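You operate a simulated robot arm through the tools that you are given. There is no shell and no other tool.

You are at the controls of a simulated two-armed robot. One attempt, no reset.

TASK
Put the red effect box on the top of the long desk away on the top of the white bench. Take the grey spool and leave it on the top of the teal table. Put the red tag from the top of the long desk on the top of the teal table. Count the green tags on the top of the long desk, then put as many of the purple caps from the top of the long desk on the top of the long bench. Put the small carton labelled "tags" from the top of the long desk on the orange notebook and the small carton marked "caps" on the top of the long bench. Lift the grey bin lid open. The order is free. Set down upright: red tag.

It is judged by the outcome, as a careful person would: the job done as asked, and still so three seconds after it is handed in. It fails if anything else is knocked over, pushed out of place, dropped, spilled or broken. A push-on lid holds only when it is set on centred and level and pressed home; a screw cap is set on level and turned clockwise until tight.

THE ROBOT
Two 7-joint arms with two-finger grippers on one trunk, on a base that drives. Base frame: it is fixed to the floor where the robot stands at the start and does not move with it; the origin is under the middle of the robot, x ahead of it, y to its left, z up. Units: m, degrees, N and s.
The left shoulder is at the start at [0.025, 0.216, 1.081], the right one opposite. With the tool pointing down near the work surface each hand reaches from about 0.2 to 0.76 m from the robot's upright axis, wherever it stands, measured 20 degrees to its own side. Places, roughly: green tag [-2.25, 2.75, 0.75]; grey bin lid [0.8, 3, 0.4]; grey spool (6x6x4 cm) [-2.2, 2.7, 0.7]; orange notebook [-2.25, 3.5, 0.75]; purple cap (3x3x5 cm) [-2.3, 3.2, 0.8]; red effect box [-2.25, 2.75, 0.75]; red tag [-2.25, 2.75, 0.75]; small carton [-2.25, 3.75, 0.75]; top of the long bench [-3.8, 2.7, 0.8]; top of the teal table [-1.8, 0.1, 0.7]; top of the white bench [0.2, -1.6, 0.8]. Payload 2.2 kg a hand.
The tool frame of a hand sits at the grasp point between the pads (the TCP): z along the fingers, y along the line on which they close. The tips reach 0.019 m beyond it. The gripper opens to 0.116 m. The gripper's body begins 0.07 m behind the TCP.
Orientation is told as [roll, pitch, yaw] about the base's x, y, z axes, in that order, counted from this pose: with the fingers straight down and closing along the base's y, the tool's x points along the base's -x, its y along +y and its z along -z.

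THE INTERFACE
- The arms move only by the tool drive_tool. It takes "left_increments", "right_increments" or both (then of equal length, played together; a hand with none holds still); each is one flat list of numbers, 7 for each row, row after row: the shift along the tool's x, y, z in m, then the turn, a rotation vector about the tool's x, y, z in degrees, then the opening, from 0 (shut) to 1 (fully open). In form: [dx, dy, dz, ax, ay, az, hand, dx, dy, dz, ax, ay, az, hand, ...]. A call has 1 to 20 rows; each row shifts and turns the commanded pose from where the row before left it, along the tool's axes as they then stand. Each row takes 0.2 s and may step no farther than 0.05 m and 8.6 degrees from the row before; otherwise, or with a gripper value out of range, the whole call is refused. A pose out of reach is approached as far as the arm can. The call stops where the force on the tool passes 40 N (or 10 N more than at its start, if that is more) or the arm is blocked; 0.2 s more then pass. Each finger halts on what it meets, pressing with about 43 N; the grip force reading is that of the motor and also rises with nothing between the fingers. The clock runs only during rows and for 0.2 s after the last one: add rows that do not move to give the fingers time. The reply holds the time, the measured pose of the TCP, the force on the tool along the base axes, the opening and the grip force, in the units named above and with some noise, with the torque about the TCP (base axes, N m) and any sound that the robot's microphone picked up, and new pictures: "show" is both (left out), scene, wrist or none (wrist: the cameras of the hands that moved).
- Cameras (640 x 400 px; columns grow to the right, rows downward): "scene" is now at [0.1339, -0.0012, 1.254]; the picture's right is [-0.02, -1.00, 0.00], its down [-0.55, 0.01, -0.84] and it looks along [0.84, -0.01, -0.55] (base axes); focal length 248 px, centre (320, 200). "left" rides on the left gripper at [0.069, 0.015, -0.096] in its tool frame; the picture's right is [-0.21, 0.98, 0.00], its down [-0.76, -0.17, -0.63] and it looks along [-0.62, -0.14, 0.77] (tool axes); focal length 251 px, centre (320, 200). "right" rides on the right gripper at [0.069, -0.015, -0.097] in its tool frame; the picture's right is [0.22, 0.98, 0.00], its down [-0.76, 0.17, -0.63] and it looks along [-0.62, 0.14, 0.77] (tool axes); focal length 251 px, centre (320, 200). There is no depth. A picture from a camera that has moved, and an enlarged one, comes with that camera's place and axes in the base frame and with its lens.
- raise_lower(by): slides the trunk up (or, below 0, down) by that many m; the arms and the scene camera ride with it, the base frame stays. It gives what a move gives, with no picture.
- drive_base(legs): drives the robot by 1 to 6 legs, each [ahead, left, turn to the left] in m, m and degrees, along the robot's own axes; the way and the turn of a leg run together, so that a leg with both is an arc; at most 1.5 m and 180 degrees a leg. The arms and the cameras ride along, it lands a little off, and it stops where it bumps. It gives what a move gives, and a new picture of the scene camera.
- head_to(pan, tilt): turns the head with the scene camera to pan (to the left, within 80 degrees either way) and tilt (down, from -29 to 69), counted from straight ahead of the robot. It gives what a move gives, and a new picture of the scene camera.
- enlarge(camera, box): a new picture of the part [left, top, right, bottom] of that camera's present view, enlarged. The clock stands still meanwhile.
- finish_job(): hands the job in; it is judged then, once.

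Places have to be worked out from the pictures, the camera data and where the tool is seen. Open the grippers and draw the arms clear of the work before you hand the job in, unless the task says otherwise.

The tools are called after "Call:" as a command line: name --argument value ..., lists and objects as JSON in quotes. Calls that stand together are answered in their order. drive_tool: Moves the arms, as the interface text tells. Its arguments: {"type":"object","properties":{"left_increments":{"type":"array","items":{"type":"number"}},"right_increments":{"type":"array","items":{"type":"number"}},"show":{"type":"string","enum":["both","scene","wrist","none"]}},"required":[]} The other tools are called the same way: raise_lower (by) slides the trunk up or down; drive_base (legs) drives the base; head_to (pan, tilt) turns the head that bears the scene camera; enlarge (camera, box) takes an enlarged picture of a part of a camera's view; finish_job () hands the job in.

At the start:

```text
t: 0.0
left_tool_pos: [0.5045, 0.2092, 1.0128]
left_tcp_rot: [0.0, 0.2, 0.1]
left_contact_force: [-0.6, 0.0, -0.7]
left_wrist_torque: [-0.02, 0.04, 0.02]
left_opening: 0.116
left_gripper_force: 0.1
right_tool_pos: [0.5261, -0.1825, 0.9477]
right_tcp_rot: [0.0, 0.1, -0.1]
right_contact_force: [0.3, -0.5, 0.5]
right_wrist_torque: [0.0, -0.02, 0.0]
right_opening: 0.116
right_gripper_force: 0.1
trunk travel left (down, up): [-0.225, 0.265]
robot x, y, heading: [0.001, 0.003, 0.2]
head pan, tilt: [-0.9, 32.8]
```

scene: 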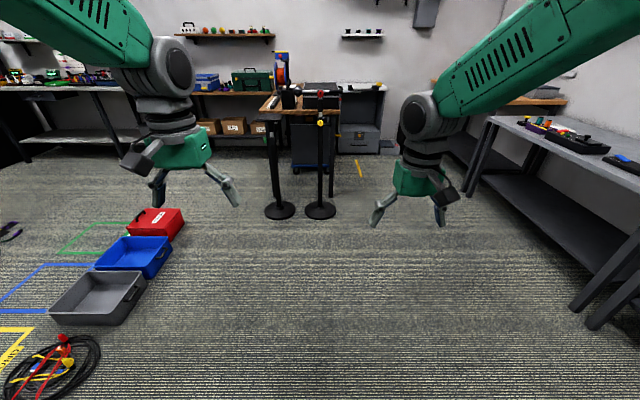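
right: 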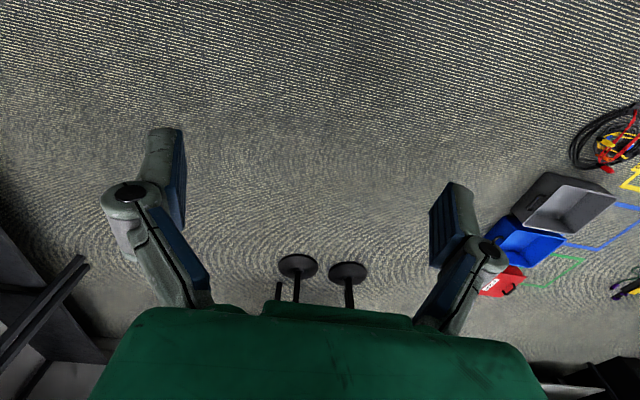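
left: 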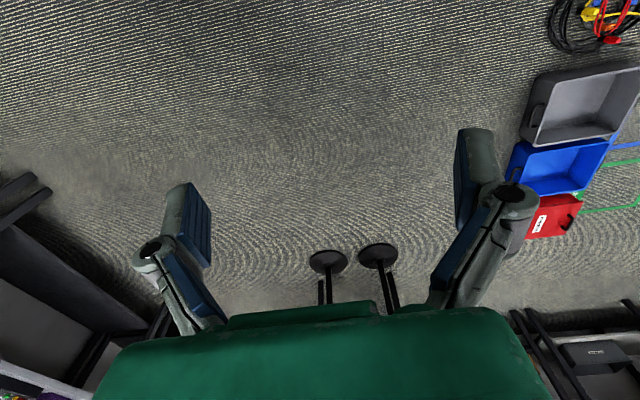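

I'll begin by looking round the room with the head before moving anything.

Call:
head_to --pan 70 --tilt 20

Call:
head_to --pan -75 --tilt 20

```text
t: 1.4
left_tool_pos: [0.5009, 0.2093, 1.0142]
left_tcp_rot: [0.0, -0.2, 0.1]
left_contact_force: [-0.5, 0.7, -1.3]
left_wrist_torque: [0.01, 0.01, -0.02]
left_opening: 0.1161
left_gripper_force: 0.2
right_tool_pos: [0.5225, -0.1834, 0.9481]
right_tcp_rot: [-0.1, -0.1, 0.1]
right_contact_force: [0.3, -0.1, -0.2]
right_wrist_torque: [-0.05, -0.01, 0.03]
right_opening: 0.1159
right_gripper_force: 0.0
trunk travel left (down, up): [-0.225, 0.265]
robot x, y, heading: [0.0021, 0.0004, -0.2]
head pan, tilt: [70.0, 20.0]
camera scene: at [0.0767, 0.0879, 1.2746], right [0.94, -0.34, 0.0], down [-0.12, -0.32, -0.94], along [0.32, 0.88, -0.34], focal length 248 px, centre (320, 200)
```

scene: 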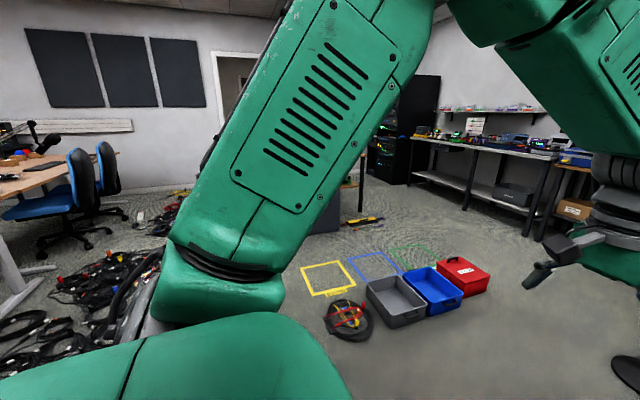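

```text
t: 3.7
left_tool_pos: [0.5019, 0.2093, 1.015]
left_tcp_rot: [0.0, -0.2, -0.1]
left_contact_force: [-0.6, 0.3, -0.5]
left_wrist_torque: [0.0, 0.02, 0.01]
left_opening: 0.1159
left_gripper_force: 0.0
right_tool_pos: [0.5228, -0.1815, 0.9488]
right_tcp_rot: [-0.1, -0.1, 0.1]
right_contact_force: [-0.1, -0.4, 0.5]
right_wrist_torque: [-0.02, 0.01, -0.06]
right_opening: 0.116
right_gripper_force: 0.0
trunk travel left (down, up): [-0.225, 0.265]
robot x, y, heading: [-0.0019, 0.0013, 0.2]
head pan, tilt: [-75.0, 20.0]
camera scene: at [0.0689, -0.0897, 1.2747], right [-0.97, -0.26, 0.0], down [-0.09, 0.33, -0.94], along [0.24, -0.91, -0.34], focal length 248 px, centre (320, 200)
```

scene: 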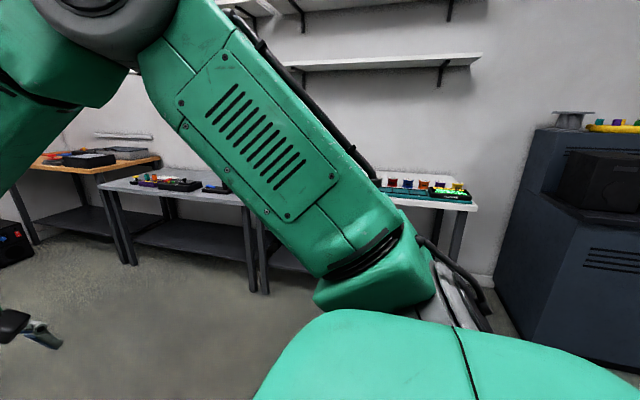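

The long desk, teal table and long bench lie behind and to the left, so I turn the base on the spot to look that way.

Call:
head_to --pan 0 --tilt 15

Call:
drive_base --legs '[[0, 0, 90]]'

Call:
drive_base --legs '[[0, 0, 45]]'

Call:
drive_base --legs '[[0, 0, 45]]'

```text
t: 5.2
left_tool_pos: [0.5003, 0.2103, 1.0148]
left_tcp_rot: [0.0, -0.1, 0.1]
left_contact_force: [-0.1, 0.0, -0.8]
left_wrist_torque: [0.02, 0.01, -0.02]
left_opening: 0.116
left_gripper_force: 0.0
right_tool_pos: [0.5232, -0.1827, 0.9476]
right_tcp_rot: [0.0, -0.1, 0.0]
right_contact_force: [0.4, -0.7, 0.5]
right_wrist_torque: [0.0, 0.0, -0.02]
right_opening: 0.1158
right_gripper_force: 0.0
trunk travel left (down, up): [-0.225, 0.265]
robot x, y, heading: [-0.0014, -0.0041, -0.1]
head pan, tilt: [0.0, 15.0]
camera scene: at [0.1382, 0.0002, 1.2825], right [0.0, -1.0, 0.0], down [-0.26, 0.0, -0.96], along [0.96, 0.0, -0.26], focal length 248 px, centre (320, 200)
```

scene: 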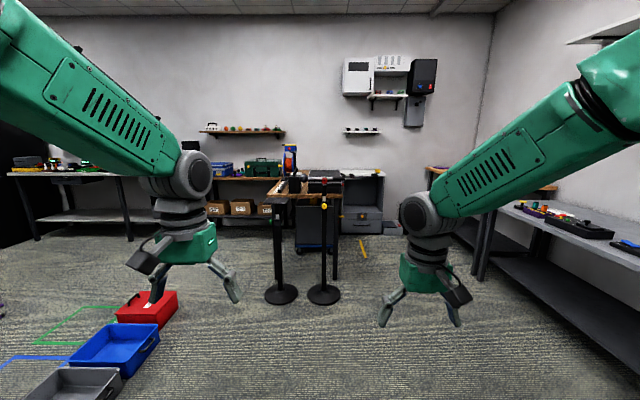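

```text
t: 9.4
left_tool_pos: [-0.215, 0.4991, 1.0144]
left_tcp_rot: [0.0, -0.1, 90.6]
left_contact_force: [0.7, -0.4, 0.5]
left_wrist_torque: [0.02, -0.01, 0.02]
left_opening: 0.116
left_gripper_force: 0.1
right_tool_pos: [0.1773, 0.5244, 0.9479]
right_tcp_rot: [0.0, -0.1, 90.5]
right_contact_force: [0.9, 0.0, 0.4]
right_wrist_torque: [0.0, -0.02, 0.0]
right_opening: 0.1161
right_gripper_force: 0.0
trunk travel left (down, up): [-0.225, 0.265]
robot x, y, heading: [-0.0058, -0.0015, 90.8]
head pan, tilt: [0.0, 15.0]
camera scene: at [-0.0002, 0.1373, 1.2825], right [1.0, 0.01, 0.0], down [0.0, -0.26, -0.96], along [-0.01, 0.96, -0.26], focal length 248 px, centre (320, 200)
```

scene: 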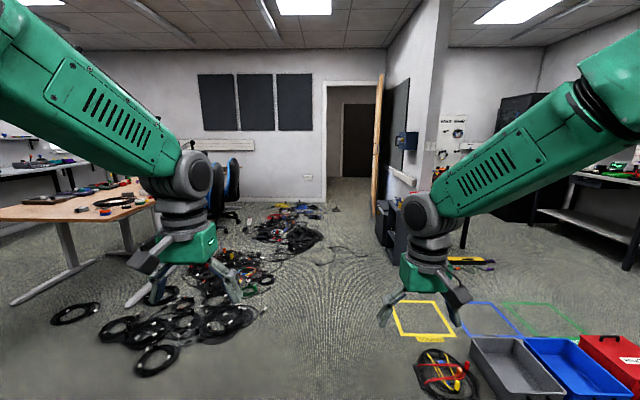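

```text
t: 11.9
left_tool_pos: [-0.5052, 0.1942, 1.0169]
left_tcp_rot: [0.0, -0.4, 136.1]
left_contact_force: [-0.5, 0.5, 0.5]
left_wrist_torque: [0.01, 0.03, -0.01]
left_opening: 0.1159
left_gripper_force: 0.0
right_tool_pos: [-0.2468, 0.4919, 0.9491]
right_tcp_rot: [0.0, -0.3, 136.1]
right_contact_force: [-0.4, -0.2, -0.5]
right_wrist_torque: [-0.01, 0.01, 0.0]
right_opening: 0.1161
right_gripper_force: 0.0
trunk travel left (down, up): [-0.225, 0.265]
robot x, y, heading: [0.002, -0.0038, 136.1]
head pan, tilt: [0.0, 15.0]
camera scene: at [-0.0973, 0.0954, 1.2825], right [0.69, 0.72, 0.0], down [0.19, -0.18, -0.96], along [-0.7, 0.67, -0.26], focal length 248 px, centre (320, 200)
```

scene: 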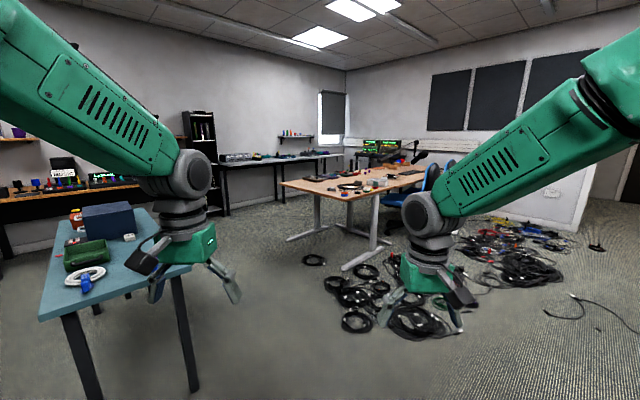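

```text
t: 14.4
left_tool_pos: [-0.4899, -0.2217, 1.0192]
left_tcp_rot: [0.0, -0.5, -178.5]
left_contact_force: [0.0, 0.1, -0.5]
left_wrist_torque: [0.02, -0.01, -0.01]
left_opening: 0.116
left_gripper_force: 0.1
right_tool_pos: [-0.5203, 0.169, 0.9516]
right_tcp_rot: [0.0, -0.5, -178.6]
right_contact_force: [1.0, 0.0, 1.1]
right_wrist_torque: [-0.03, 0.01, 0.02]
right_opening: 0.116
right_gripper_force: 0.1
trunk travel left (down, up): [-0.225, 0.265]
robot x, y, heading: [-0.0003, -0.0017, -178.5]
head pan, tilt: [0.0, 15.0]
camera scene: at [-0.1357, -0.0028, 1.2826], right [-0.03, 1.0, 0.0], down [0.26, 0.01, -0.96], along [-0.96, -0.02, -0.26], focal length 248 px, centre (320, 200)
```

scene: 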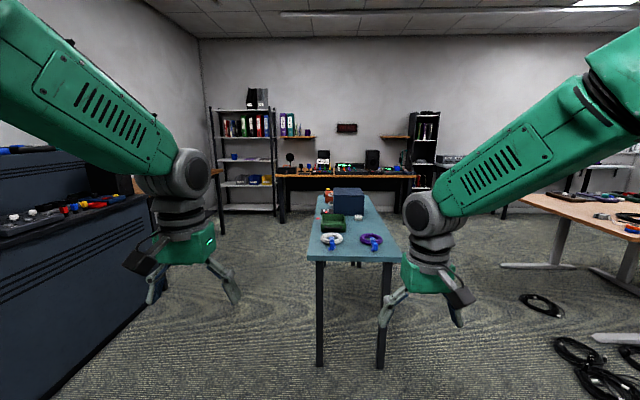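

The long desk is the wooden one near (-2, 2.5), the teal table spans about x -1.2…-2.5, y -0.1…0.34. I drive down the aisle between them, keeping clear of the cable coils at about (-1, 1.3).

Call:
drive_base --legs '[[0, -0.85, 0], [1.2, 0, 0]]'

```text
t: 24.6
left_tool_pos: [-1.71, 0.6157, 1.0195]
left_tcp_rot: [0.0, -0.7, -179.0]
left_contact_force: [0.3, -0.2, -0.7]
left_wrist_torque: [0.01, 0.01, 0.0]
left_opening: 0.1161
left_gripper_force: 0.1
right_tool_pos: [-1.7394, 1.0087, 0.9521]
right_tcp_rot: [0.0, -0.6, -179.0]
right_contact_force: [-1.2, 0.1, -0.1]
right_wrist_torque: [0.01, 0.0, -0.02]
right_opening: 0.1158
right_gripper_force: 0.0
trunk travel left (down, up): [-0.225, 0.265]
robot x, y, heading: [-1.2243, 0.8354, -179.1]
head pan, tilt: [0.0, 15.0]
camera scene: at [-1.3576, 0.8337, 1.2825], right [-0.02, 1.0, 0.0], down [0.26, 0.0, -0.96], along [-0.96, -0.02, -0.26], focal length 248 px, centre (320, 200)
```

scene: 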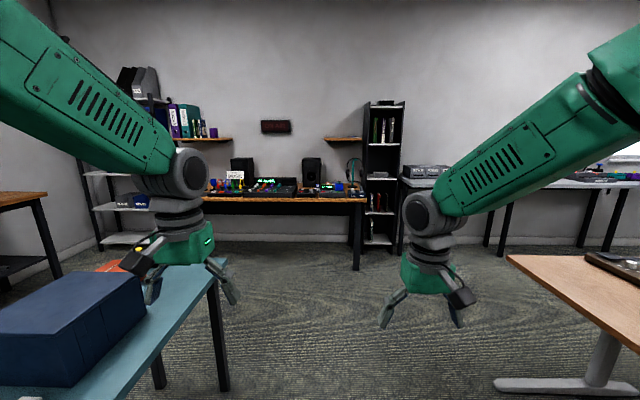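

The desk's nearest corner is around (-2.4, 1.65) and it runs off in +y. I turn the head right to see the desk top.

Call:
head_to --pan -65 --tilt 15

Call:
head_to --pan -40 --tilt 15

Call:
head_to --pan 50 --tilt 25

```text
t: 26.0
left_tool_pos: [-1.7064, 0.6144, 1.021]
left_tcp_rot: [-0.2, -0.9, -179.0]
left_contact_force: [-0.5, -0.5, -1.2]
left_wrist_torque: [-0.02, 0.02, -0.01]
left_opening: 0.1162
left_gripper_force: 0.1
right_tool_pos: [-1.7351, 1.0073, 0.954]
right_tcp_rot: [0.0, -0.8, -178.9]
right_contact_force: [-0.8, 0.1, 0.5]
right_wrist_torque: [0.0, 0.0, -0.02]
right_opening: 0.116
right_gripper_force: 0.1
trunk travel left (down, up): [-0.225, 0.265]
robot x, y, heading: [-1.2239, 0.8345, -179.1]
head pan, tilt: [-65.0, 15.0]
camera scene: at [-1.305, 0.9175, 1.2828], right [0.9, 0.44, 0.0], down [0.12, -0.23, -0.97], along [-0.42, 0.87, -0.26], focal length 248 px, centre (320, 200)
```

scene: 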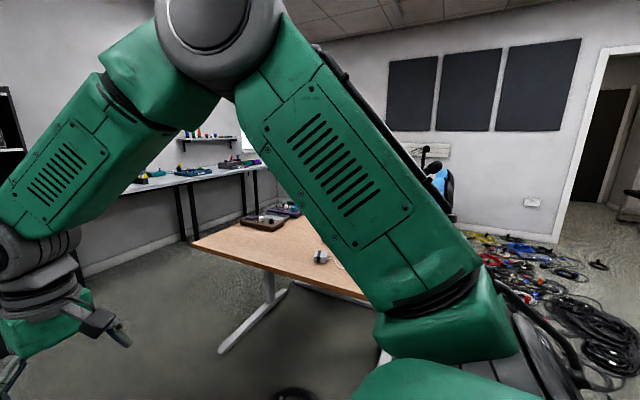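

```text
t: 26.9
left_tool_pos: [-1.7076, 0.6152, 1.0199]
left_tcp_rot: [0.2, -0.8, -179.0]
left_contact_force: [-0.3, -0.7, 0.3]
left_wrist_torque: [0.04, -0.01, 0.02]
left_opening: 0.1162
left_gripper_force: 0.0
right_tool_pos: [-1.7368, 1.0073, 0.9546]
right_tcp_rot: [-0.1, -0.8, -179.1]
right_contact_force: [0.7, 0.6, 0.7]
right_wrist_torque: [0.05, 0.0, -0.01]
right_opening: 0.1158
right_gripper_force: 0.0
trunk travel left (down, up): [-0.225, 0.265]
robot x, y, heading: [-1.2227, 0.8353, -178.8]
head pan, tilt: [-40.0, 15.0]
camera scene: at [-1.3365, 0.8927, 1.2826], right [0.63, 0.78, 0.0], down [0.2, -0.16, -0.97], along [-0.75, 0.61, -0.26], focal length 248 px, centre (320, 200)
```

scene: 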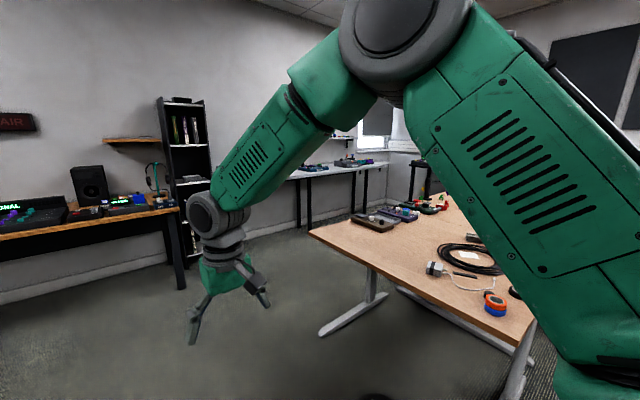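

```text
t: 28.5
left_tool_pos: [-1.7079, 0.6149, 1.021]
left_tcp_rot: [-0.1, -0.7, -179.0]
left_contact_force: [0.9, -0.1, -0.4]
left_wrist_torque: [0.03, 0.0, -0.01]
left_opening: 0.1162
left_gripper_force: 0.0
right_tool_pos: [-1.7363, 1.0072, 0.9552]
right_tcp_rot: [-0.1, -0.8, -179.0]
right_contact_force: [-1.0, -0.4, -1.3]
right_wrist_torque: [-0.03, 0.02, -0.02]
right_opening: 0.1159
right_gripper_force: 0.1
trunk travel left (down, up): [-0.225, 0.265]
robot x, y, heading: [-1.2168, 0.835, -179.0]
head pan, tilt: [50.0, 25.0]
camera scene: at [-1.322, 0.762, 1.2665], right [-0.78, 0.63, 0.0], down [0.27, 0.33, -0.91], along [-0.57, -0.7, -0.42], focal length 248 px, centre (320, 200)
```

scene: 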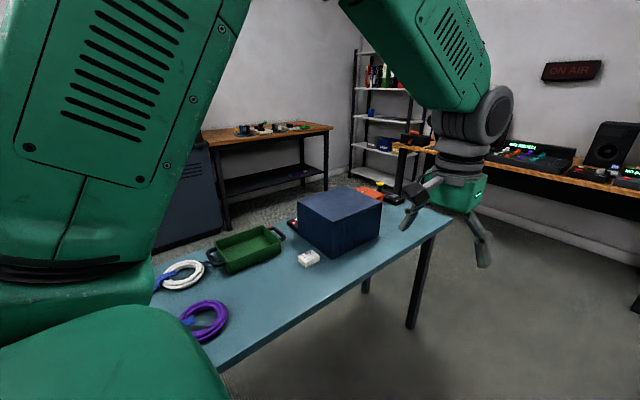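

The desk's left long edge is at x≈-2.37, starting at y≈1.66. I drive on to about x=-2.7 and turn to face +y.

Call:
head_to --pan 0 --tilt 25

Call:
drive_base --legs '[[1.45, 0, 0], [0, 0, -91], [0, 0.25, 0]]'

```text
t: 29.7
left_tool_pos: [-1.7069, 0.6152, 1.0205]
left_tcp_rot: [-0.1, -0.8, -179.0]
left_contact_force: [-0.4, 0.2, -0.1]
left_wrist_torque: [0.0, 0.0, 0.0]
left_opening: 0.1161
left_gripper_force: 0.0
right_tool_pos: [-1.7364, 1.0066, 0.9555]
right_tcp_rot: [-0.1, -0.8, -178.9]
right_contact_force: [-0.5, 0.6, -0.1]
right_wrist_torque: [0.0, 0.03, -0.02]
right_opening: 0.116
right_gripper_force: 0.1
trunk travel left (down, up): [-0.225, 0.265]
robot x, y, heading: [-1.2202, 0.8347, -178.9]
head pan, tilt: [0.0, 25.0]
camera scene: at [-1.3561, 0.832, 1.2663], right [-0.02, 1.0, 0.0], down [0.43, 0.01, -0.9], along [-0.9, -0.02, -0.43], focal length 248 px, centre (320, 200)
```

scene: 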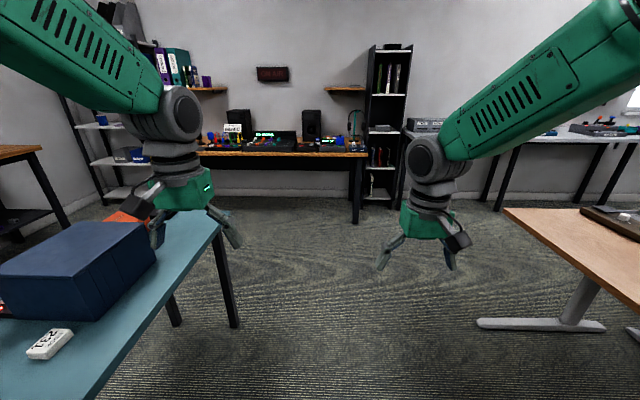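

```text
t: 42.2
left_tool_pos: [-3.1093, 1.296, 1.0218]
left_tcp_rot: [0.6, -0.9, 90.0]
left_contact_force: [-0.2, 0.1, 0.0]
left_wrist_torque: [0.01, 0.07, -0.04]
left_opening: 0.116
left_gripper_force: 0.1
right_tool_pos: [-2.7186, 1.318, 0.9535]
right_tcp_rot: [0.5, -0.8, 90.0]
right_contact_force: [0.9, 0.2, 0.5]
right_wrist_torque: [-0.02, 0.09, 0.0]
right_opening: 0.1159
right_gripper_force: 0.1
trunk travel left (down, up): [-0.225, 0.265]
robot x, y, heading: [-2.9098, 0.8111, 90.1]
head pan, tilt: [0.0, 25.0]
camera scene: at [-2.9007, 0.9428, 1.2663], right [1.0, 0.0, -0.01], down [0.0, -0.43, -0.9], along [0.0, 0.9, -0.43], focal length 248 px, centre (320, 200)
```

scene: 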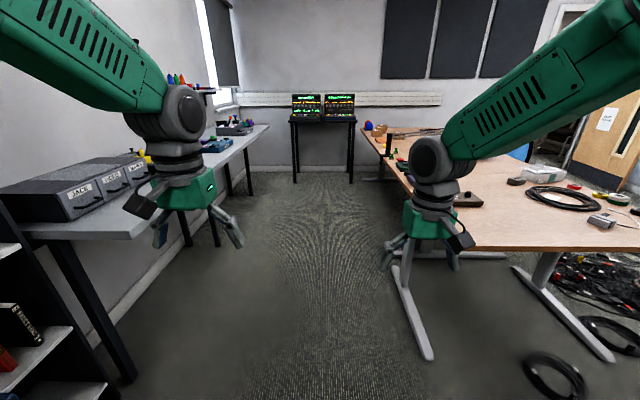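

The aisle between long bench (front edge x≈-3.48) and desk (left edge x≈-2.43) is clear. I drive up the aisle and look at the desk top.

Call:
drive_base --legs '[[1.2, 0.03, 0]]'

Call:
drive_base --legs '[[0.5, 0, 0], [0, 0, -90]]'

```text
t: 48.2
left_tool_pos: [-3.134, 2.4887, 1.024]
left_tcp_rot: [0.5, -1.0, 89.6]
left_contact_force: [-0.2, -1.0, 0.2]
left_wrist_torque: [-0.01, 0.06, -0.02]
left_opening: 0.116
left_gripper_force: 0.1
right_tool_pos: [-2.7427, 2.5087, 0.9545]
right_tcp_rot: [0.6, -0.9, 89.6]
right_contact_force: [0.3, 0.2, -1.1]
right_wrist_torque: [0.01, 0.07, -0.02]
right_opening: 0.1163
right_gripper_force: 0.1
trunk travel left (down, up): [-0.225, 0.265]
robot x, y, heading: [-2.9353, 1.9991, 89.7]
head pan, tilt: [0.0, 25.0]
camera scene: at [-2.9278, 2.137, 1.2663], right [1.0, -0.01, 0.0], down [-0.01, -0.43, -0.9], along [0.0, 0.9, -0.43], focal length 248 px, centre (320, 200)
```

scene: 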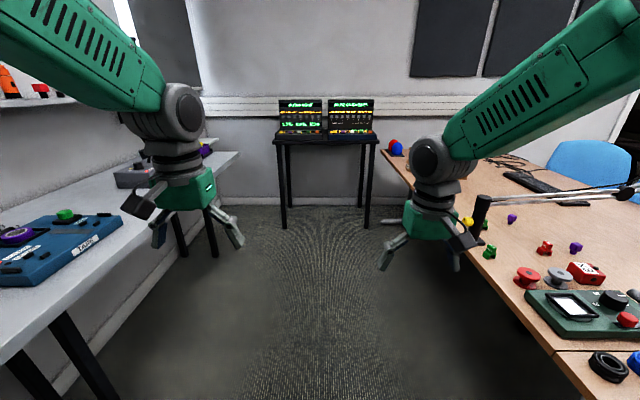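

```text
t: 55.0
left_tool_pos: [-2.4469, 2.6958, 1.0242]
left_tcp_rot: [0.1, -1.1, -0.6]
left_contact_force: [-0.5, -0.3, 0.4]
left_wrist_torque: [-0.01, 0.0, 0.0]
left_opening: 0.116
left_gripper_force: 0.1
right_tool_pos: [-2.4286, 2.3043, 0.9568]
right_tcp_rot: [0.2, -1.2, -0.6]
right_contact_force: [0.1, 0.7, -0.8]
right_wrist_torque: [0.0, 0.0, 0.01]
right_opening: 0.1159
right_gripper_force: 0.0
trunk travel left (down, up): [-0.225, 0.265]
robot x, y, heading: [-2.9322, 2.495, -0.4]
head pan, tilt: [0.0, 25.0]
camera scene: at [-2.7967, 2.4937, 1.2663], right [-0.01, -1.0, 0.0], down [-0.43, 0.0, -0.9], along [0.9, -0.01, -0.43], focal length 248 px, centre (320, 200)
```

scene: 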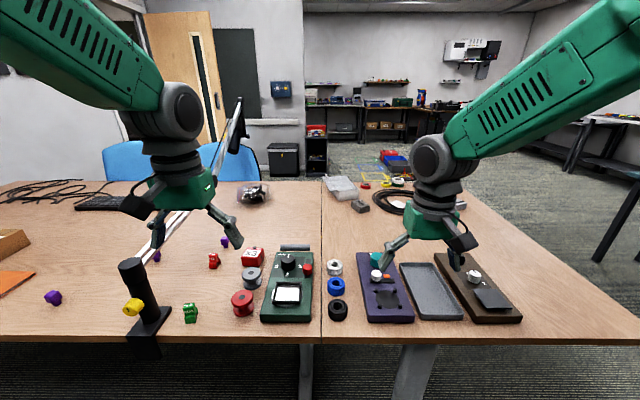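

The work items are in view on the desk. I take enlarged pictures to identify the tags, caps, spools, and red box.

Call:
head_to --pan 20 --tilt 40

Call:
enlarge --camera "scene" --box '[160, 100, 480, 300]'

Call:
head_to --pan 50 --tilt 30

Call:
enlarge --camera "scene" --box '[160, 100, 480, 300]'

```text
t: 55.8
left_tool_pos: [-2.4499, 2.6943, 1.0268]
left_tcp_rot: [0.1, -1.4, -0.6]
left_contact_force: [-0.6, -0.5, -0.3]
left_wrist_torque: [-0.02, 0.01, -0.02]
left_opening: 0.1158
left_gripper_force: 0.0
right_tool_pos: [-2.4315, 2.3041, 0.9577]
right_tcp_rot: [0.2, -1.3, -0.6]
right_contact_force: [-0.2, 0.5, 0.2]
right_wrist_torque: [0.0, 0.02, 0.01]
right_opening: 0.116
right_gripper_force: 0.1
trunk travel left (down, up): [-0.225, 0.265]
robot x, y, heading: [-2.9317, 2.493, -0.6]
head pan, tilt: [20.0, 40.0]
camera scene: at [-2.8089, 2.5227, 1.2431], right [0.33, -0.94, 0.0], down [-0.61, -0.21, -0.76], along [0.72, 0.26, -0.65], focal length 248 px, centre (320, 200)
```

scene: 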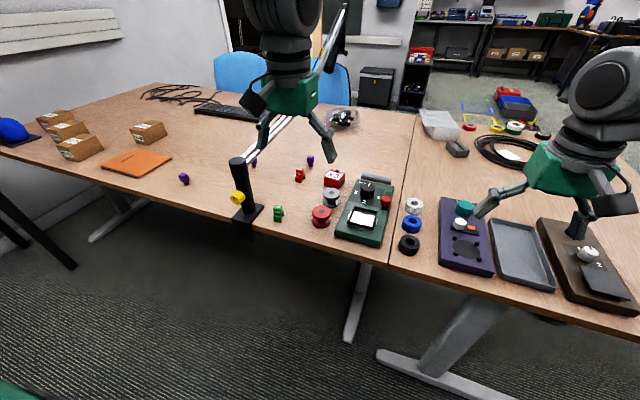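

```text
2.00 times, centred on (320, 200) of scene
camera zoom: at [-2.8089, 2.5227, 1.2431], right [0.33, -0.94, 0.0], down [-0.61, -0.21, -0.76], along [0.72, 0.26, -0.65], focal length 496 px, centre (320, 200)
```

zoom: 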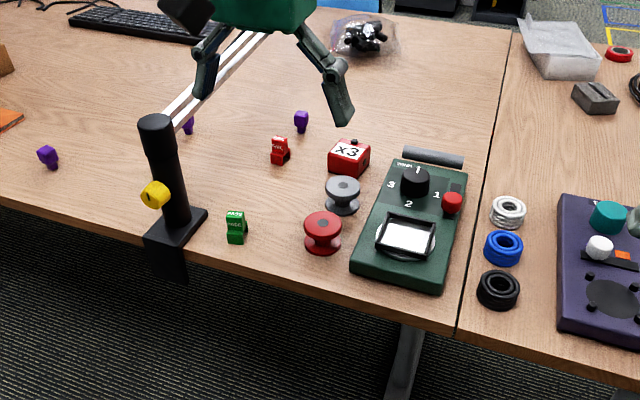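

```text
t: 56.7
left_tool_pos: [-2.4521, 2.6955, 1.0264]
left_tcp_rot: [0.2, -1.4, -0.5]
left_contact_force: [-0.4, 1.0, 0.2]
left_wrist_torque: [-0.02, -0.03, -0.02]
left_opening: 0.1161
left_gripper_force: 0.1
right_tool_pos: [-2.4313, 2.3037, 0.9574]
right_tcp_rot: [0.1, -1.3, -0.5]
right_contact_force: [0.2, 0.2, 0.6]
right_wrist_torque: [0.03, 0.01, 0.02]
right_opening: 0.116
right_gripper_force: 0.0
trunk travel left (down, up): [-0.225, 0.265]
robot x, y, heading: [-2.933, 2.4942, -0.3]
head pan, tilt: [50.0, 30.0]
camera scene: at [-2.8301, 2.5631, 1.2585], right [0.76, -0.65, 0.0], down [-0.33, -0.38, -0.86], along [0.56, 0.66, -0.5], focal length 248 px, centre (320, 200)
```

scene: 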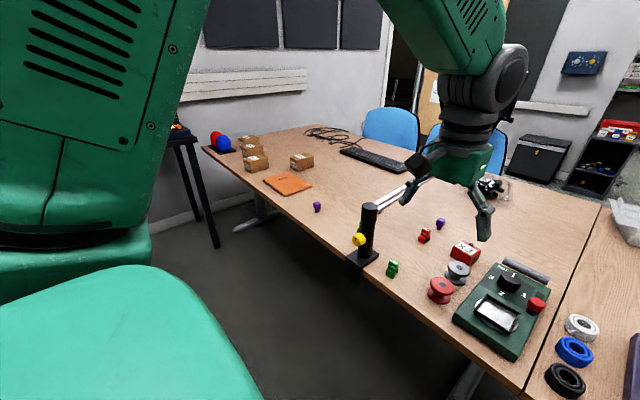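

```text
2.00 times, centred on (320, 200) of scene
camera zoom: at [-2.8301, 2.5631, 1.2585], right [0.76, -0.65, 0.0], down [-0.33, -0.38, -0.86], along [0.56, 0.66, -0.5], focal length 496 px, centre (320, 200)
```

zoom: 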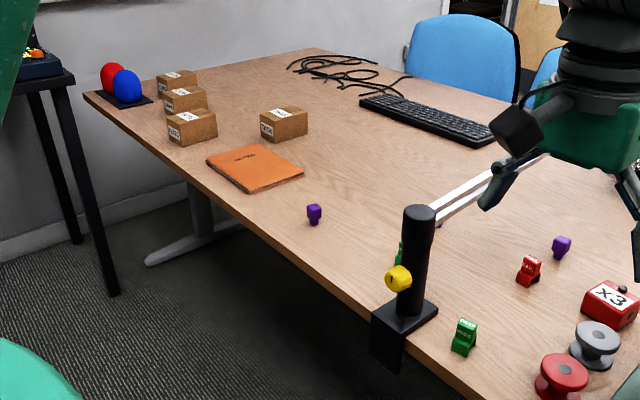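

There's a green piece hidden behind the lamp post too. I strafe left along the desk to see behind the post and read the carton labels.

Call:
drive_base --legs '[[0, 0.65, 0]]'

Call:
head_to --pan -15 --tilt 40

Call:
enlarge --camera "scene" --box '[160, 100, 480, 300]'

Call:
head_to --pan 30 --tilt 35

Call:
enlarge --camera "scene" --box '[160, 100, 480, 300]'

```text
t: 60.4
left_tool_pos: [-2.4455, 3.3459, 1.028]
left_tcp_rot: [0.7, -1.4, -0.6]
left_contact_force: [-0.3, -0.8, 0.6]
left_wrist_torque: [0.0, -0.02, -0.02]
left_opening: 0.1161
left_gripper_force: 0.1
right_tool_pos: [-2.4258, 2.9534, 0.9567]
right_tcp_rot: [0.7, -1.2, -0.7]
right_contact_force: [-0.3, -0.5, -0.1]
right_wrist_torque: [0.02, 0.02, 0.01]
right_opening: 0.1159
right_gripper_force: 0.1
trunk travel left (down, up): [-0.225, 0.265]
robot x, y, heading: [-2.9242, 3.1543, -0.5]
head pan, tilt: [50.0, 30.0]
camera scene: at [-2.8246, 3.2114, 1.2591], right [0.76, -0.65, -0.01], down [-0.33, -0.37, -0.87], along [0.56, 0.66, -0.5], focal length 248 px, centre (320, 200)
```

scene: 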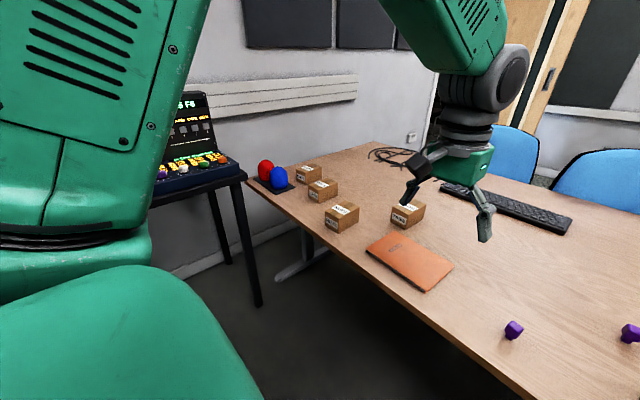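

```text
t: 61.8
left_tool_pos: [-2.4469, 3.3581, 1.0261]
left_tcp_rot: [0.0, -1.5, -0.6]
left_contact_force: [0.0, -0.3, 0.3]
left_wrist_torque: [-0.04, -0.01, -0.01]
left_opening: 0.1162
left_gripper_force: 0.1
right_tool_pos: [-2.4282, 2.9644, 0.9608]
right_tcp_rot: [0.1, -1.5, -0.6]
right_contact_force: [0.0, 0.2, 0.4]
right_wrist_torque: [0.0, 0.01, 0.02]
right_opening: 0.1158
right_gripper_force: 0.0
trunk travel left (down, up): [-0.225, 0.265]
robot x, y, heading: [-2.9258, 3.1519, -0.4]
head pan, tilt: [-15.0, 40.0]
camera scene: at [-2.8013, 3.1351, 1.2432], right [-0.27, -0.96, 0.0], down [-0.62, 0.17, -0.76], along [0.74, -0.21, -0.64], focal length 248 px, centre (320, 200)
```

scene: 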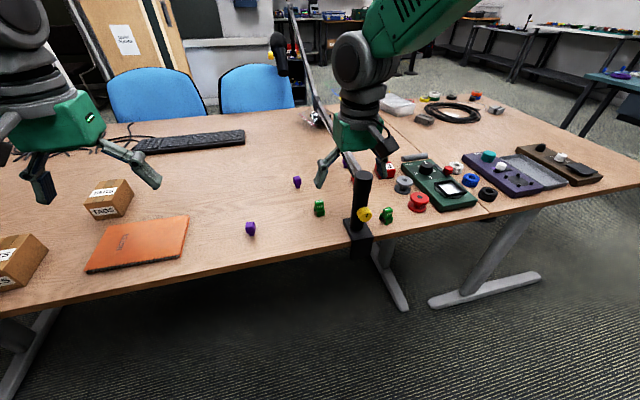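

```text
2.00 times, centred on (320, 200) of scene
camera zoom: at [-2.8013, 3.1351, 1.2432], right [-0.27, -0.96, 0.0], down [-0.62, 0.17, -0.76], along [0.74, -0.21, -0.64], focal length 496 px, centre (320, 200)
```

zoom: 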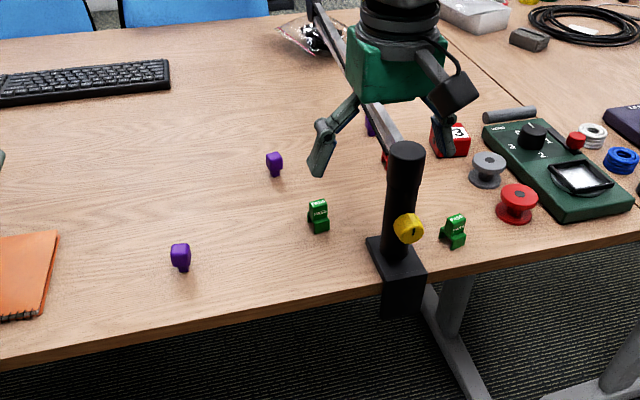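

```text
t: 62.9
left_tool_pos: [-2.4476, 3.3521, 1.0284]
left_tcp_rot: [0.3, -1.6, -0.6]
left_contact_force: [0.2, -0.2, 0.0]
left_wrist_torque: [-0.01, -0.01, 0.01]
left_opening: 0.116
left_gripper_force: 0.1
right_tool_pos: [-2.4281, 2.9605, 0.96]
right_tcp_rot: [0.2, -1.4, -0.6]
right_contact_force: [-0.1, -0.4, -0.5]
right_wrist_torque: [-0.01, -0.02, 0.04]
right_opening: 0.1161
right_gripper_force: 0.0
trunk travel left (down, up): [-0.225, 0.265]
robot x, y, heading: [-2.9257, 3.1491, -0.6]
head pan, tilt: [30.0, 35.0]
camera scene: at [-2.8066, 3.195, 1.2506], right [0.49, -0.87, 0.0], down [-0.5, -0.28, -0.82], along [0.71, 0.4, -0.58], focal length 248 px, centre (320, 200)
```

scene: 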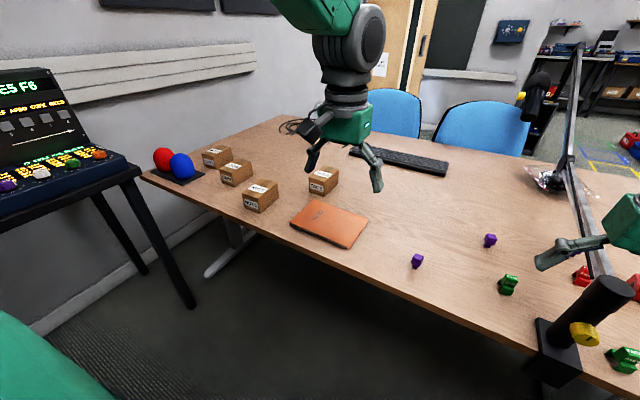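

```text
2.00 times, centred on (320, 200) of scene
camera zoom: at [-2.8066, 3.195, 1.2506], right [0.49, -0.87, 0.0], down [-0.5, -0.28, -0.82], along [0.71, 0.4, -0.58], focal length 496 px, centre (320, 200)
```

zoom: 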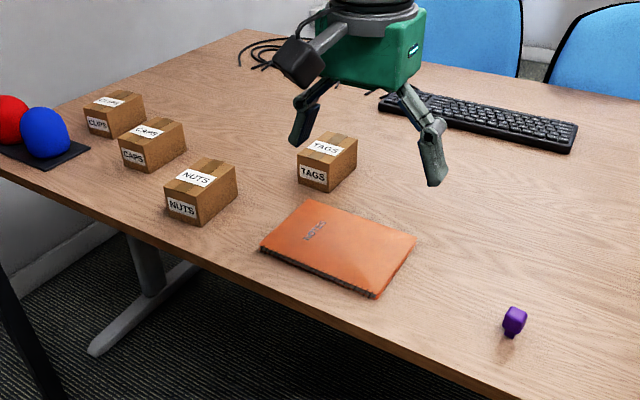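

I zoom in on the carton labels and on the hidden zone around the post.

Call:
enlarge --camera "scene" --box '[190, 130, 350, 230]'

Call:
head_to --pan -35 --tilt 30

Call:
enlarge --camera "scene" --box '[160, 100, 480, 300]'

```text
4.00 times, centred on (270, 180) of scene
camera zoom: at [-2.8066, 3.195, 1.2506], right [0.49, -0.87, 0.0], down [-0.5, -0.28, -0.82], along [0.71, 0.4, -0.58], focal length 991 px, centre (520, 280)
```

zoom: 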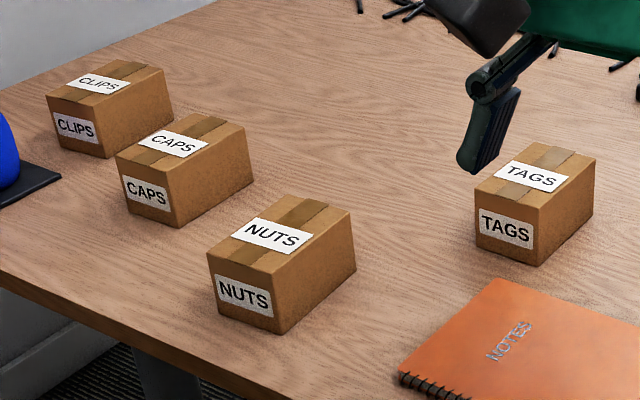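

```text
t: 64.2
left_tool_pos: [-2.4477, 3.354, 1.0282]
left_tcp_rot: [0.3, -1.6, -0.7]
left_contact_force: [-0.2, 0.5, -0.4]
left_wrist_torque: [0.0, -0.01, -0.02]
left_opening: 0.116
left_gripper_force: 0.0
right_tool_pos: [-2.4278, 2.9609, 0.9601]
right_tcp_rot: [0.3, -1.4, -0.5]
right_contact_force: [0.6, -0.2, -0.3]
right_wrist_torque: [0.05, 0.0, 0.01]
right_opening: 0.1161
right_gripper_force: 0.0
trunk travel left (down, up): [-0.225, 0.265]
robot x, y, heading: [-2.928, 3.1501, -0.5]
head pan, tilt: [-35.0, 30.0]
camera scene: at [-2.8095, 3.0998, 1.2584], right [-0.58, -0.81, 0.0], down [-0.41, 0.29, -0.86], along [0.7, -0.5, -0.5], focal length 248 px, centre (320, 200)
```

scene: 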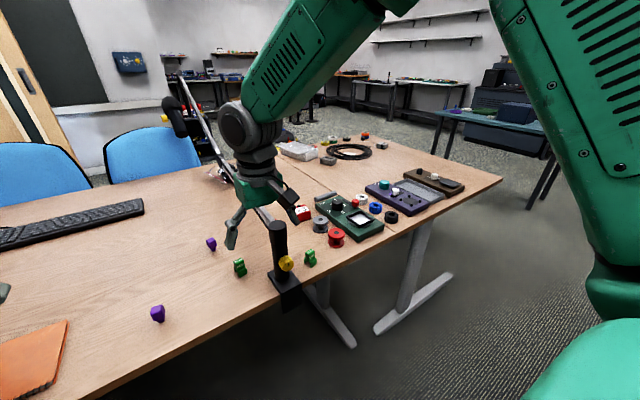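

```text
2.00 times, centred on (320, 200) of scene
camera zoom: at [-2.8095, 3.0998, 1.2584], right [-0.58, -0.81, 0.0], down [-0.41, 0.29, -0.86], along [0.7, -0.5, -0.5], focal length 496 px, centre (320, 200)
```

zoom: 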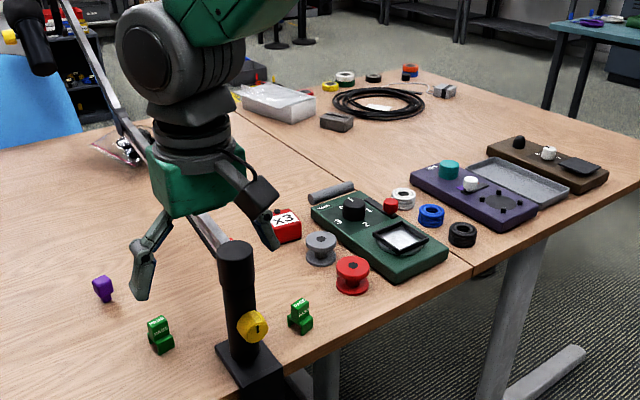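

Labels read CLIPS, CAPS, NUTS and TAGS. Before going on I lift the right hand clear of the mic post (top at z≈0.92) and then shift to about y=3.35, closer to the desk.

Call:
drive_tool --right_increments '[0, 0, -0.05, 0, 0, 0, 1, 0, 0, -0.05, 0, 0, 0, 1, 0, 0, -0.05, 0, 0, 0, 1]' --left_increments '[0, 0, -0.04, 0, 0, 0, 1, 0, 0, -0.03, 0, 0, 0, 1, 0, 0, 0, 0, 0, 0, 1]' --show "none"

Call:
drive_base --legs '[[0, 0.22, 0], [0.14, 0, 0]]'

Call:
head_to --pan 10 --tilt 45

```text
t: 65.0
left_tool_pos: [-2.4486, 3.3543, 1.0977]
left_tcp_rot: [0.3, -1.6, -0.6]
left_contact_force: [-0.2, -0.2, -0.4]
left_wrist_torque: [-0.01, 0.0, 0.0]
left_opening: 0.1161
left_gripper_force: 0.1
right_tool_pos: [-2.4322, 2.9605, 1.1107]
right_tcp_rot: [0.4, -1.4, -0.5]
right_contact_force: [-1.4, -0.6, -0.1]
right_wrist_torque: [-0.01, -0.02, 0.01]
right_opening: 0.1159
right_gripper_force: 0.2
trunk travel left (down, up): [-0.225, 0.265]
robot x, y, heading: [-2.927, 3.152, -0.4]
head pan, tilt: [-35.0, 30.0]
```

```text
t: 67.7
left_tool_pos: [-2.3098, 3.5732, 1.0975]
left_tcp_rot: [0.2, -1.7, -0.7]
left_contact_force: [0.8, 0.8, -0.3]
left_wrist_torque: [0.0, 0.0, 0.01]
left_opening: 0.1158
left_gripper_force: 0.0
right_tool_pos: [-2.2906, 3.1805, 1.1112]
right_tcp_rot: [0.2, -1.4, -0.8]
right_contact_force: [0.3, 0.8, 0.2]
right_wrist_torque: [-0.01, 0.03, -0.01]
right_opening: 0.1159
right_gripper_force: 0.1
trunk travel left (down, up): [-0.225, 0.265]
robot x, y, heading: [-2.7901, 3.3726, -0.4]
head pan, tilt: [-35.0, 30.0]
camera scene: at [-2.6701, 3.3203, 1.2587], right [-0.58, -0.81, 0.0], down [-0.41, 0.29, -0.87], along [0.7, -0.5, -0.5], focal length 248 px, centre (320, 200)
```

scene: 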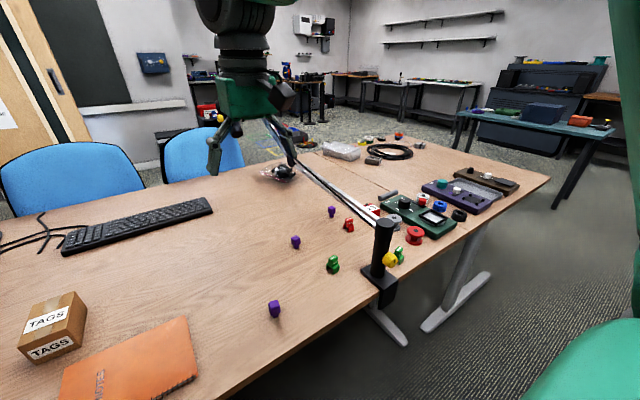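

```text
t: 68.8
left_tool_pos: [-2.3105, 3.5711, 1.0989]
left_tcp_rot: [0.4, -1.7, -0.7]
left_contact_force: [-0.4, -0.4, -0.1]
left_wrist_torque: [0.01, 0.03, 0.01]
left_opening: 0.1158
left_gripper_force: 0.1
right_tool_pos: [-2.2918, 3.1783, 1.1107]
right_tcp_rot: [0.4, -1.6, -0.7]
right_contact_force: [0.3, 0.2, 0.3]
right_wrist_torque: [0.04, -0.01, -0.02]
right_opening: 0.116
right_gripper_force: 0.1
trunk travel left (down, up): [-0.225, 0.265]
robot x, y, heading: [-2.7863, 3.3699, -0.8]
head pan, tilt: [10.0, 45.0]
camera scene: at [-2.6625, 3.3845, 1.2358], right [0.16, -0.99, 0.0], down [-0.7, -0.12, -0.7], along [0.7, 0.12, -0.71], focal length 248 px, centre (320, 200)
```

scene: 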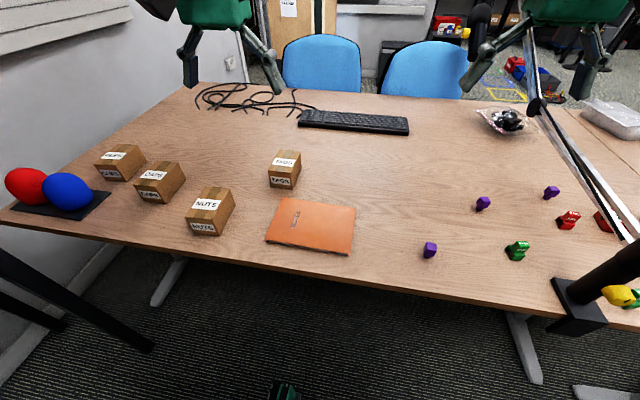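

From here the TAGS carton sits at about (-2.085, 3.585) and the notebook at (-2.28, 3.46). I move the left hand above the carton and look through the wrist camera.

Call:
drive_tool --left_increments '[-0.04, 0.002, 0.01, 0, 0, 0, 1, -0.04, 0.003, 0.02, 0, 0, 0, 1, -0.04, 0.003, 0.02, 0, 0, 0, 1, -0.04, 0.003, 0.02, 0, 0, 0, 1, -0.02, 0.003, 0.01, 0, 0, 0, 1, 0, 0, 0, 0, 0, 0, 1]' --show "both"

```text
t: 70.2
left_tool_pos: [-2.1282, 3.5828, 1.0256]
left_tcp_rot: [0.4, -1.7, -0.7]
left_contact_force: [0.0, -1.0, 0.5]
left_wrist_torque: [-0.02, 0.0, 0.01]
left_opening: 0.1162
left_gripper_force: 0.1
right_tool_pos: [-2.2933, 3.1793, 1.1113]
right_tcp_rot: [0.3, -1.6, -0.6]
right_contact_force: [-0.8, -0.4, -1.1]
right_wrist_torque: [0.01, 0.02, -0.01]
right_opening: 0.1161
right_gripper_force: 0.1
trunk travel left (down, up): [-0.225, 0.265]
robot x, y, heading: [-2.7868, 3.3724, -0.8]
head pan, tilt: [10.0, 45.0]
camera scene: at [-2.6619, 3.3847, 1.2358], right [0.16, -0.99, 0.0], down [-0.7, -0.12, -0.7], along [0.69, 0.12, -0.71], focal length 248 px, centre (320, 200)
camera left: at [-2.2007, 3.5997, 1.1199], right [0.23, 0.97, 0.01], down [0.73, -0.18, 0.65], along [0.64, -0.14, -0.76], focal length 251 px, centre (320, 200)
```

scene: 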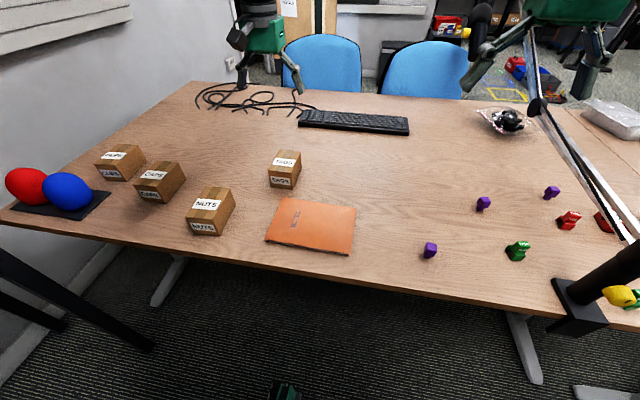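
left: 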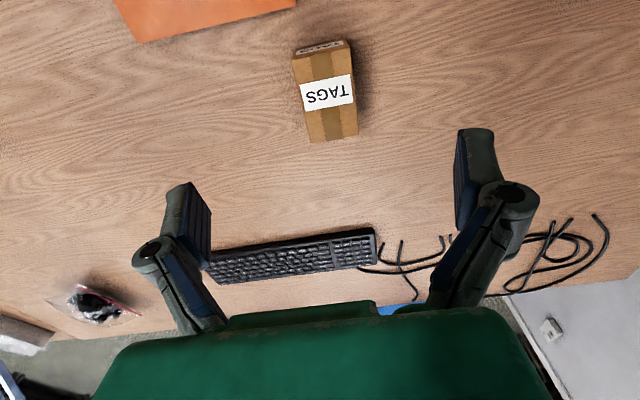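

The TAGS carton is about 0.065 wide (y) by 0.10 long, turned about -6°, centre ≈(-2.09, 3.588). I align the left hand and come down partway to check.

Call:
drive_tool --left_increments '[-0.01, 0.002, 0.03, 0, 1.7, 3, 1, -0.01, 0.002, 0.04, 0, 0, 3, 1, -0.01, 0.001, 0.05, 0, 0, 0, 1, -0.005, 0, 0.04, 0, 0, 0, 1, 0, 0, 0, 0, 0, 0, 1]' --show "wrist"

```text
refused: row 3 steps farther than a row can; nothing moved
```

Call:
drive_tool --left_increments '[-0.01, 0.002, 0.03, 0, 1.7, 3, 1, -0.01, 0.002, 0.04, 0, 0, 3, 1, -0.01, 0.001, 0.045, 0, 0, 0, 1, -0.005, 0, 0.04, 0, 0, 0, 1, 0, 0, 0, 0, 0, 0, 1]' --show "wrist"

```text
t: 71.4
left_tool_pos: [-2.0922, 3.586, 0.8695]
left_tcp_rot: [0.3, 0.0, -6.7]
left_contact_force: [-1.0, 0.0, -0.3]
left_wrist_torque: [-0.01, -0.03, 0.02]
left_opening: 0.1159
left_gripper_force: 0.0
right_tool_pos: [-2.2939, 3.1792, 1.1118]
right_tcp_rot: [0.3, -1.6, -0.7]
right_contact_force: [1.0, 0.3, 0.3]
right_wrist_torque: [-0.02, 0.01, 0.02]
right_opening: 0.1159
right_gripper_force: 0.0
trunk travel left (down, up): [-0.225, 0.265]
robot x, y, heading: [-2.7848, 3.3694, -0.6]
head pan, tilt: [10.0, 45.0]
camera left: at [-2.1598, 3.6097, 0.966], right [0.33, 0.94, 0.01], down [0.73, -0.26, 0.63], along [0.6, -0.2, -0.78], focal length 251 px, centre (320, 200)
```

left: 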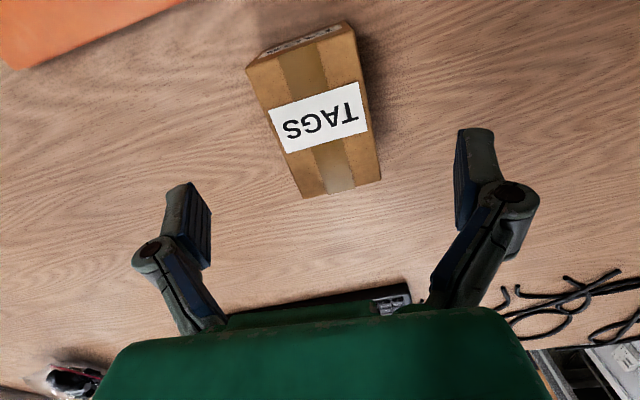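

The carton is centred under the hand but I over-rotated by about 3.5°; I turn back that much and descend to grasp height (z≈0.775).

Call:
drive_tool --left_increments '[0, 0, 0.03, 0, 0, -3.5, 1, 0, 0, 0.035, 0, 0, 0, 1, 0, 0, 0.027, 0, 0, 0, 1, 0, 0, 0, 0, 0, 0, 1]' --show "both"

```text
t: 72.4
left_tool_pos: [-2.0896, 3.5863, 0.7775]
left_tcp_rot: [0.3, 0.0, -3.2]
left_contact_force: [0.4, -0.4, -0.1]
left_wrist_torque: [0.01, -0.02, -0.04]
left_opening: 0.1158
left_gripper_force: 0.0
right_tool_pos: [-2.2932, 3.1794, 1.1108]
right_tcp_rot: [0.2, -1.6, -0.7]
right_contact_force: [-0.1, -0.4, 0.5]
right_wrist_torque: [-0.02, 0.0, 0.01]
right_opening: 0.1159
right_gripper_force: 0.0
trunk travel left (down, up): [-0.225, 0.265]
robot x, y, heading: [-2.7871, 3.3723, -0.6]
head pan, tilt: [10.0, 45.0]
camera scene: at [-2.6616, 3.3848, 1.2358], right [0.16, -0.99, 0.0], down [-0.7, -0.12, -0.7], along [0.69, 0.12, -0.71], focal length 248 px, centre (320, 200)
camera left: at [-2.1601, 3.6062, 0.875], right [0.27, 0.96, 0.01], down [0.75, -0.21, 0.63], along [0.61, -0.17, -0.78], focal length 251 px, centre (320, 200)
```

scene: 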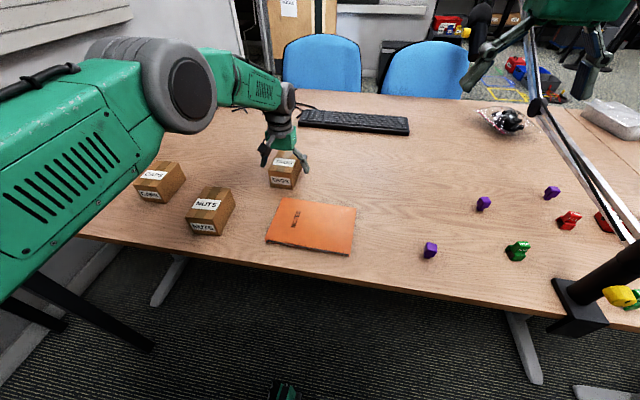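
left: 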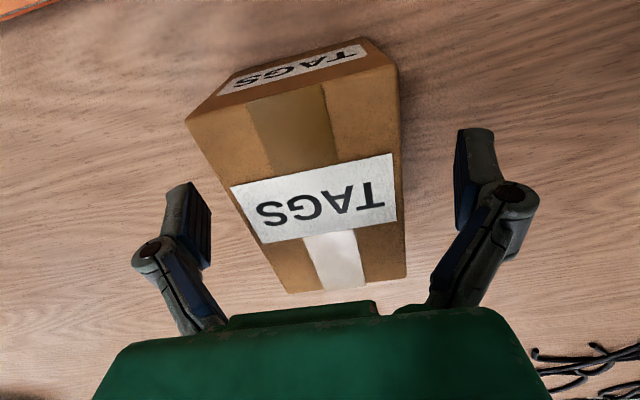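

The fingers straddle the carton evenly. I close on it.

Call:
drive_tool --left_increments '[0, 0, 0, 0, 0, 0, 0, 0, 0, 0, 0, 0, 0, 0, 0, 0, 0, 0, 0, 0, 0]' --show "wrist"

```text
t: 73.2
left_tool_pos: [-2.0899, 3.5852, 0.7773]
left_tcp_rot: [0.3, -0.1, -3.3]
left_contact_force: [0.5, 0.2, 1.1]
left_wrist_torque: [-0.09, 0.02, 0.04]
left_opening: 0.0689
left_gripper_force: 43.1
right_tool_pos: [-2.2921, 3.1791, 1.1105]
right_tcp_rot: [0.3, -1.5, -0.7]
right_contact_force: [-0.1, -0.4, -0.7]
right_wrist_torque: [-0.01, 0.0, 0.0]
right_opening: 0.1159
right_gripper_force: 0.1
trunk travel left (down, up): [-0.225, 0.265]
robot x, y, heading: [-2.7841, 3.3699, -0.7]
head pan, tilt: [10.0, 45.0]
camera left: at [-2.1598, 3.6061, 0.8747], right [0.27, 0.96, 0.01], down [0.75, -0.21, 0.63], along [0.61, -0.17, -0.78], focal length 251 px, centre (320, 200)
```

left: 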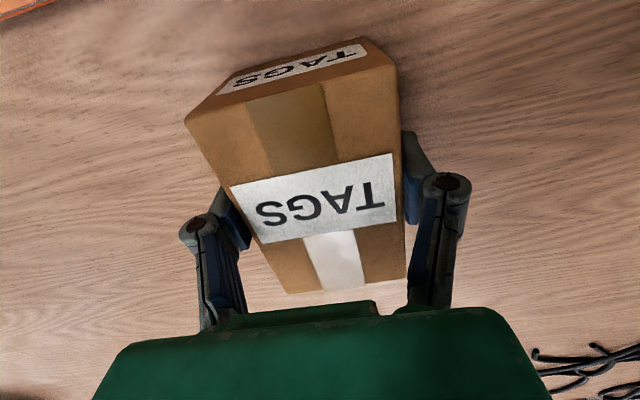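

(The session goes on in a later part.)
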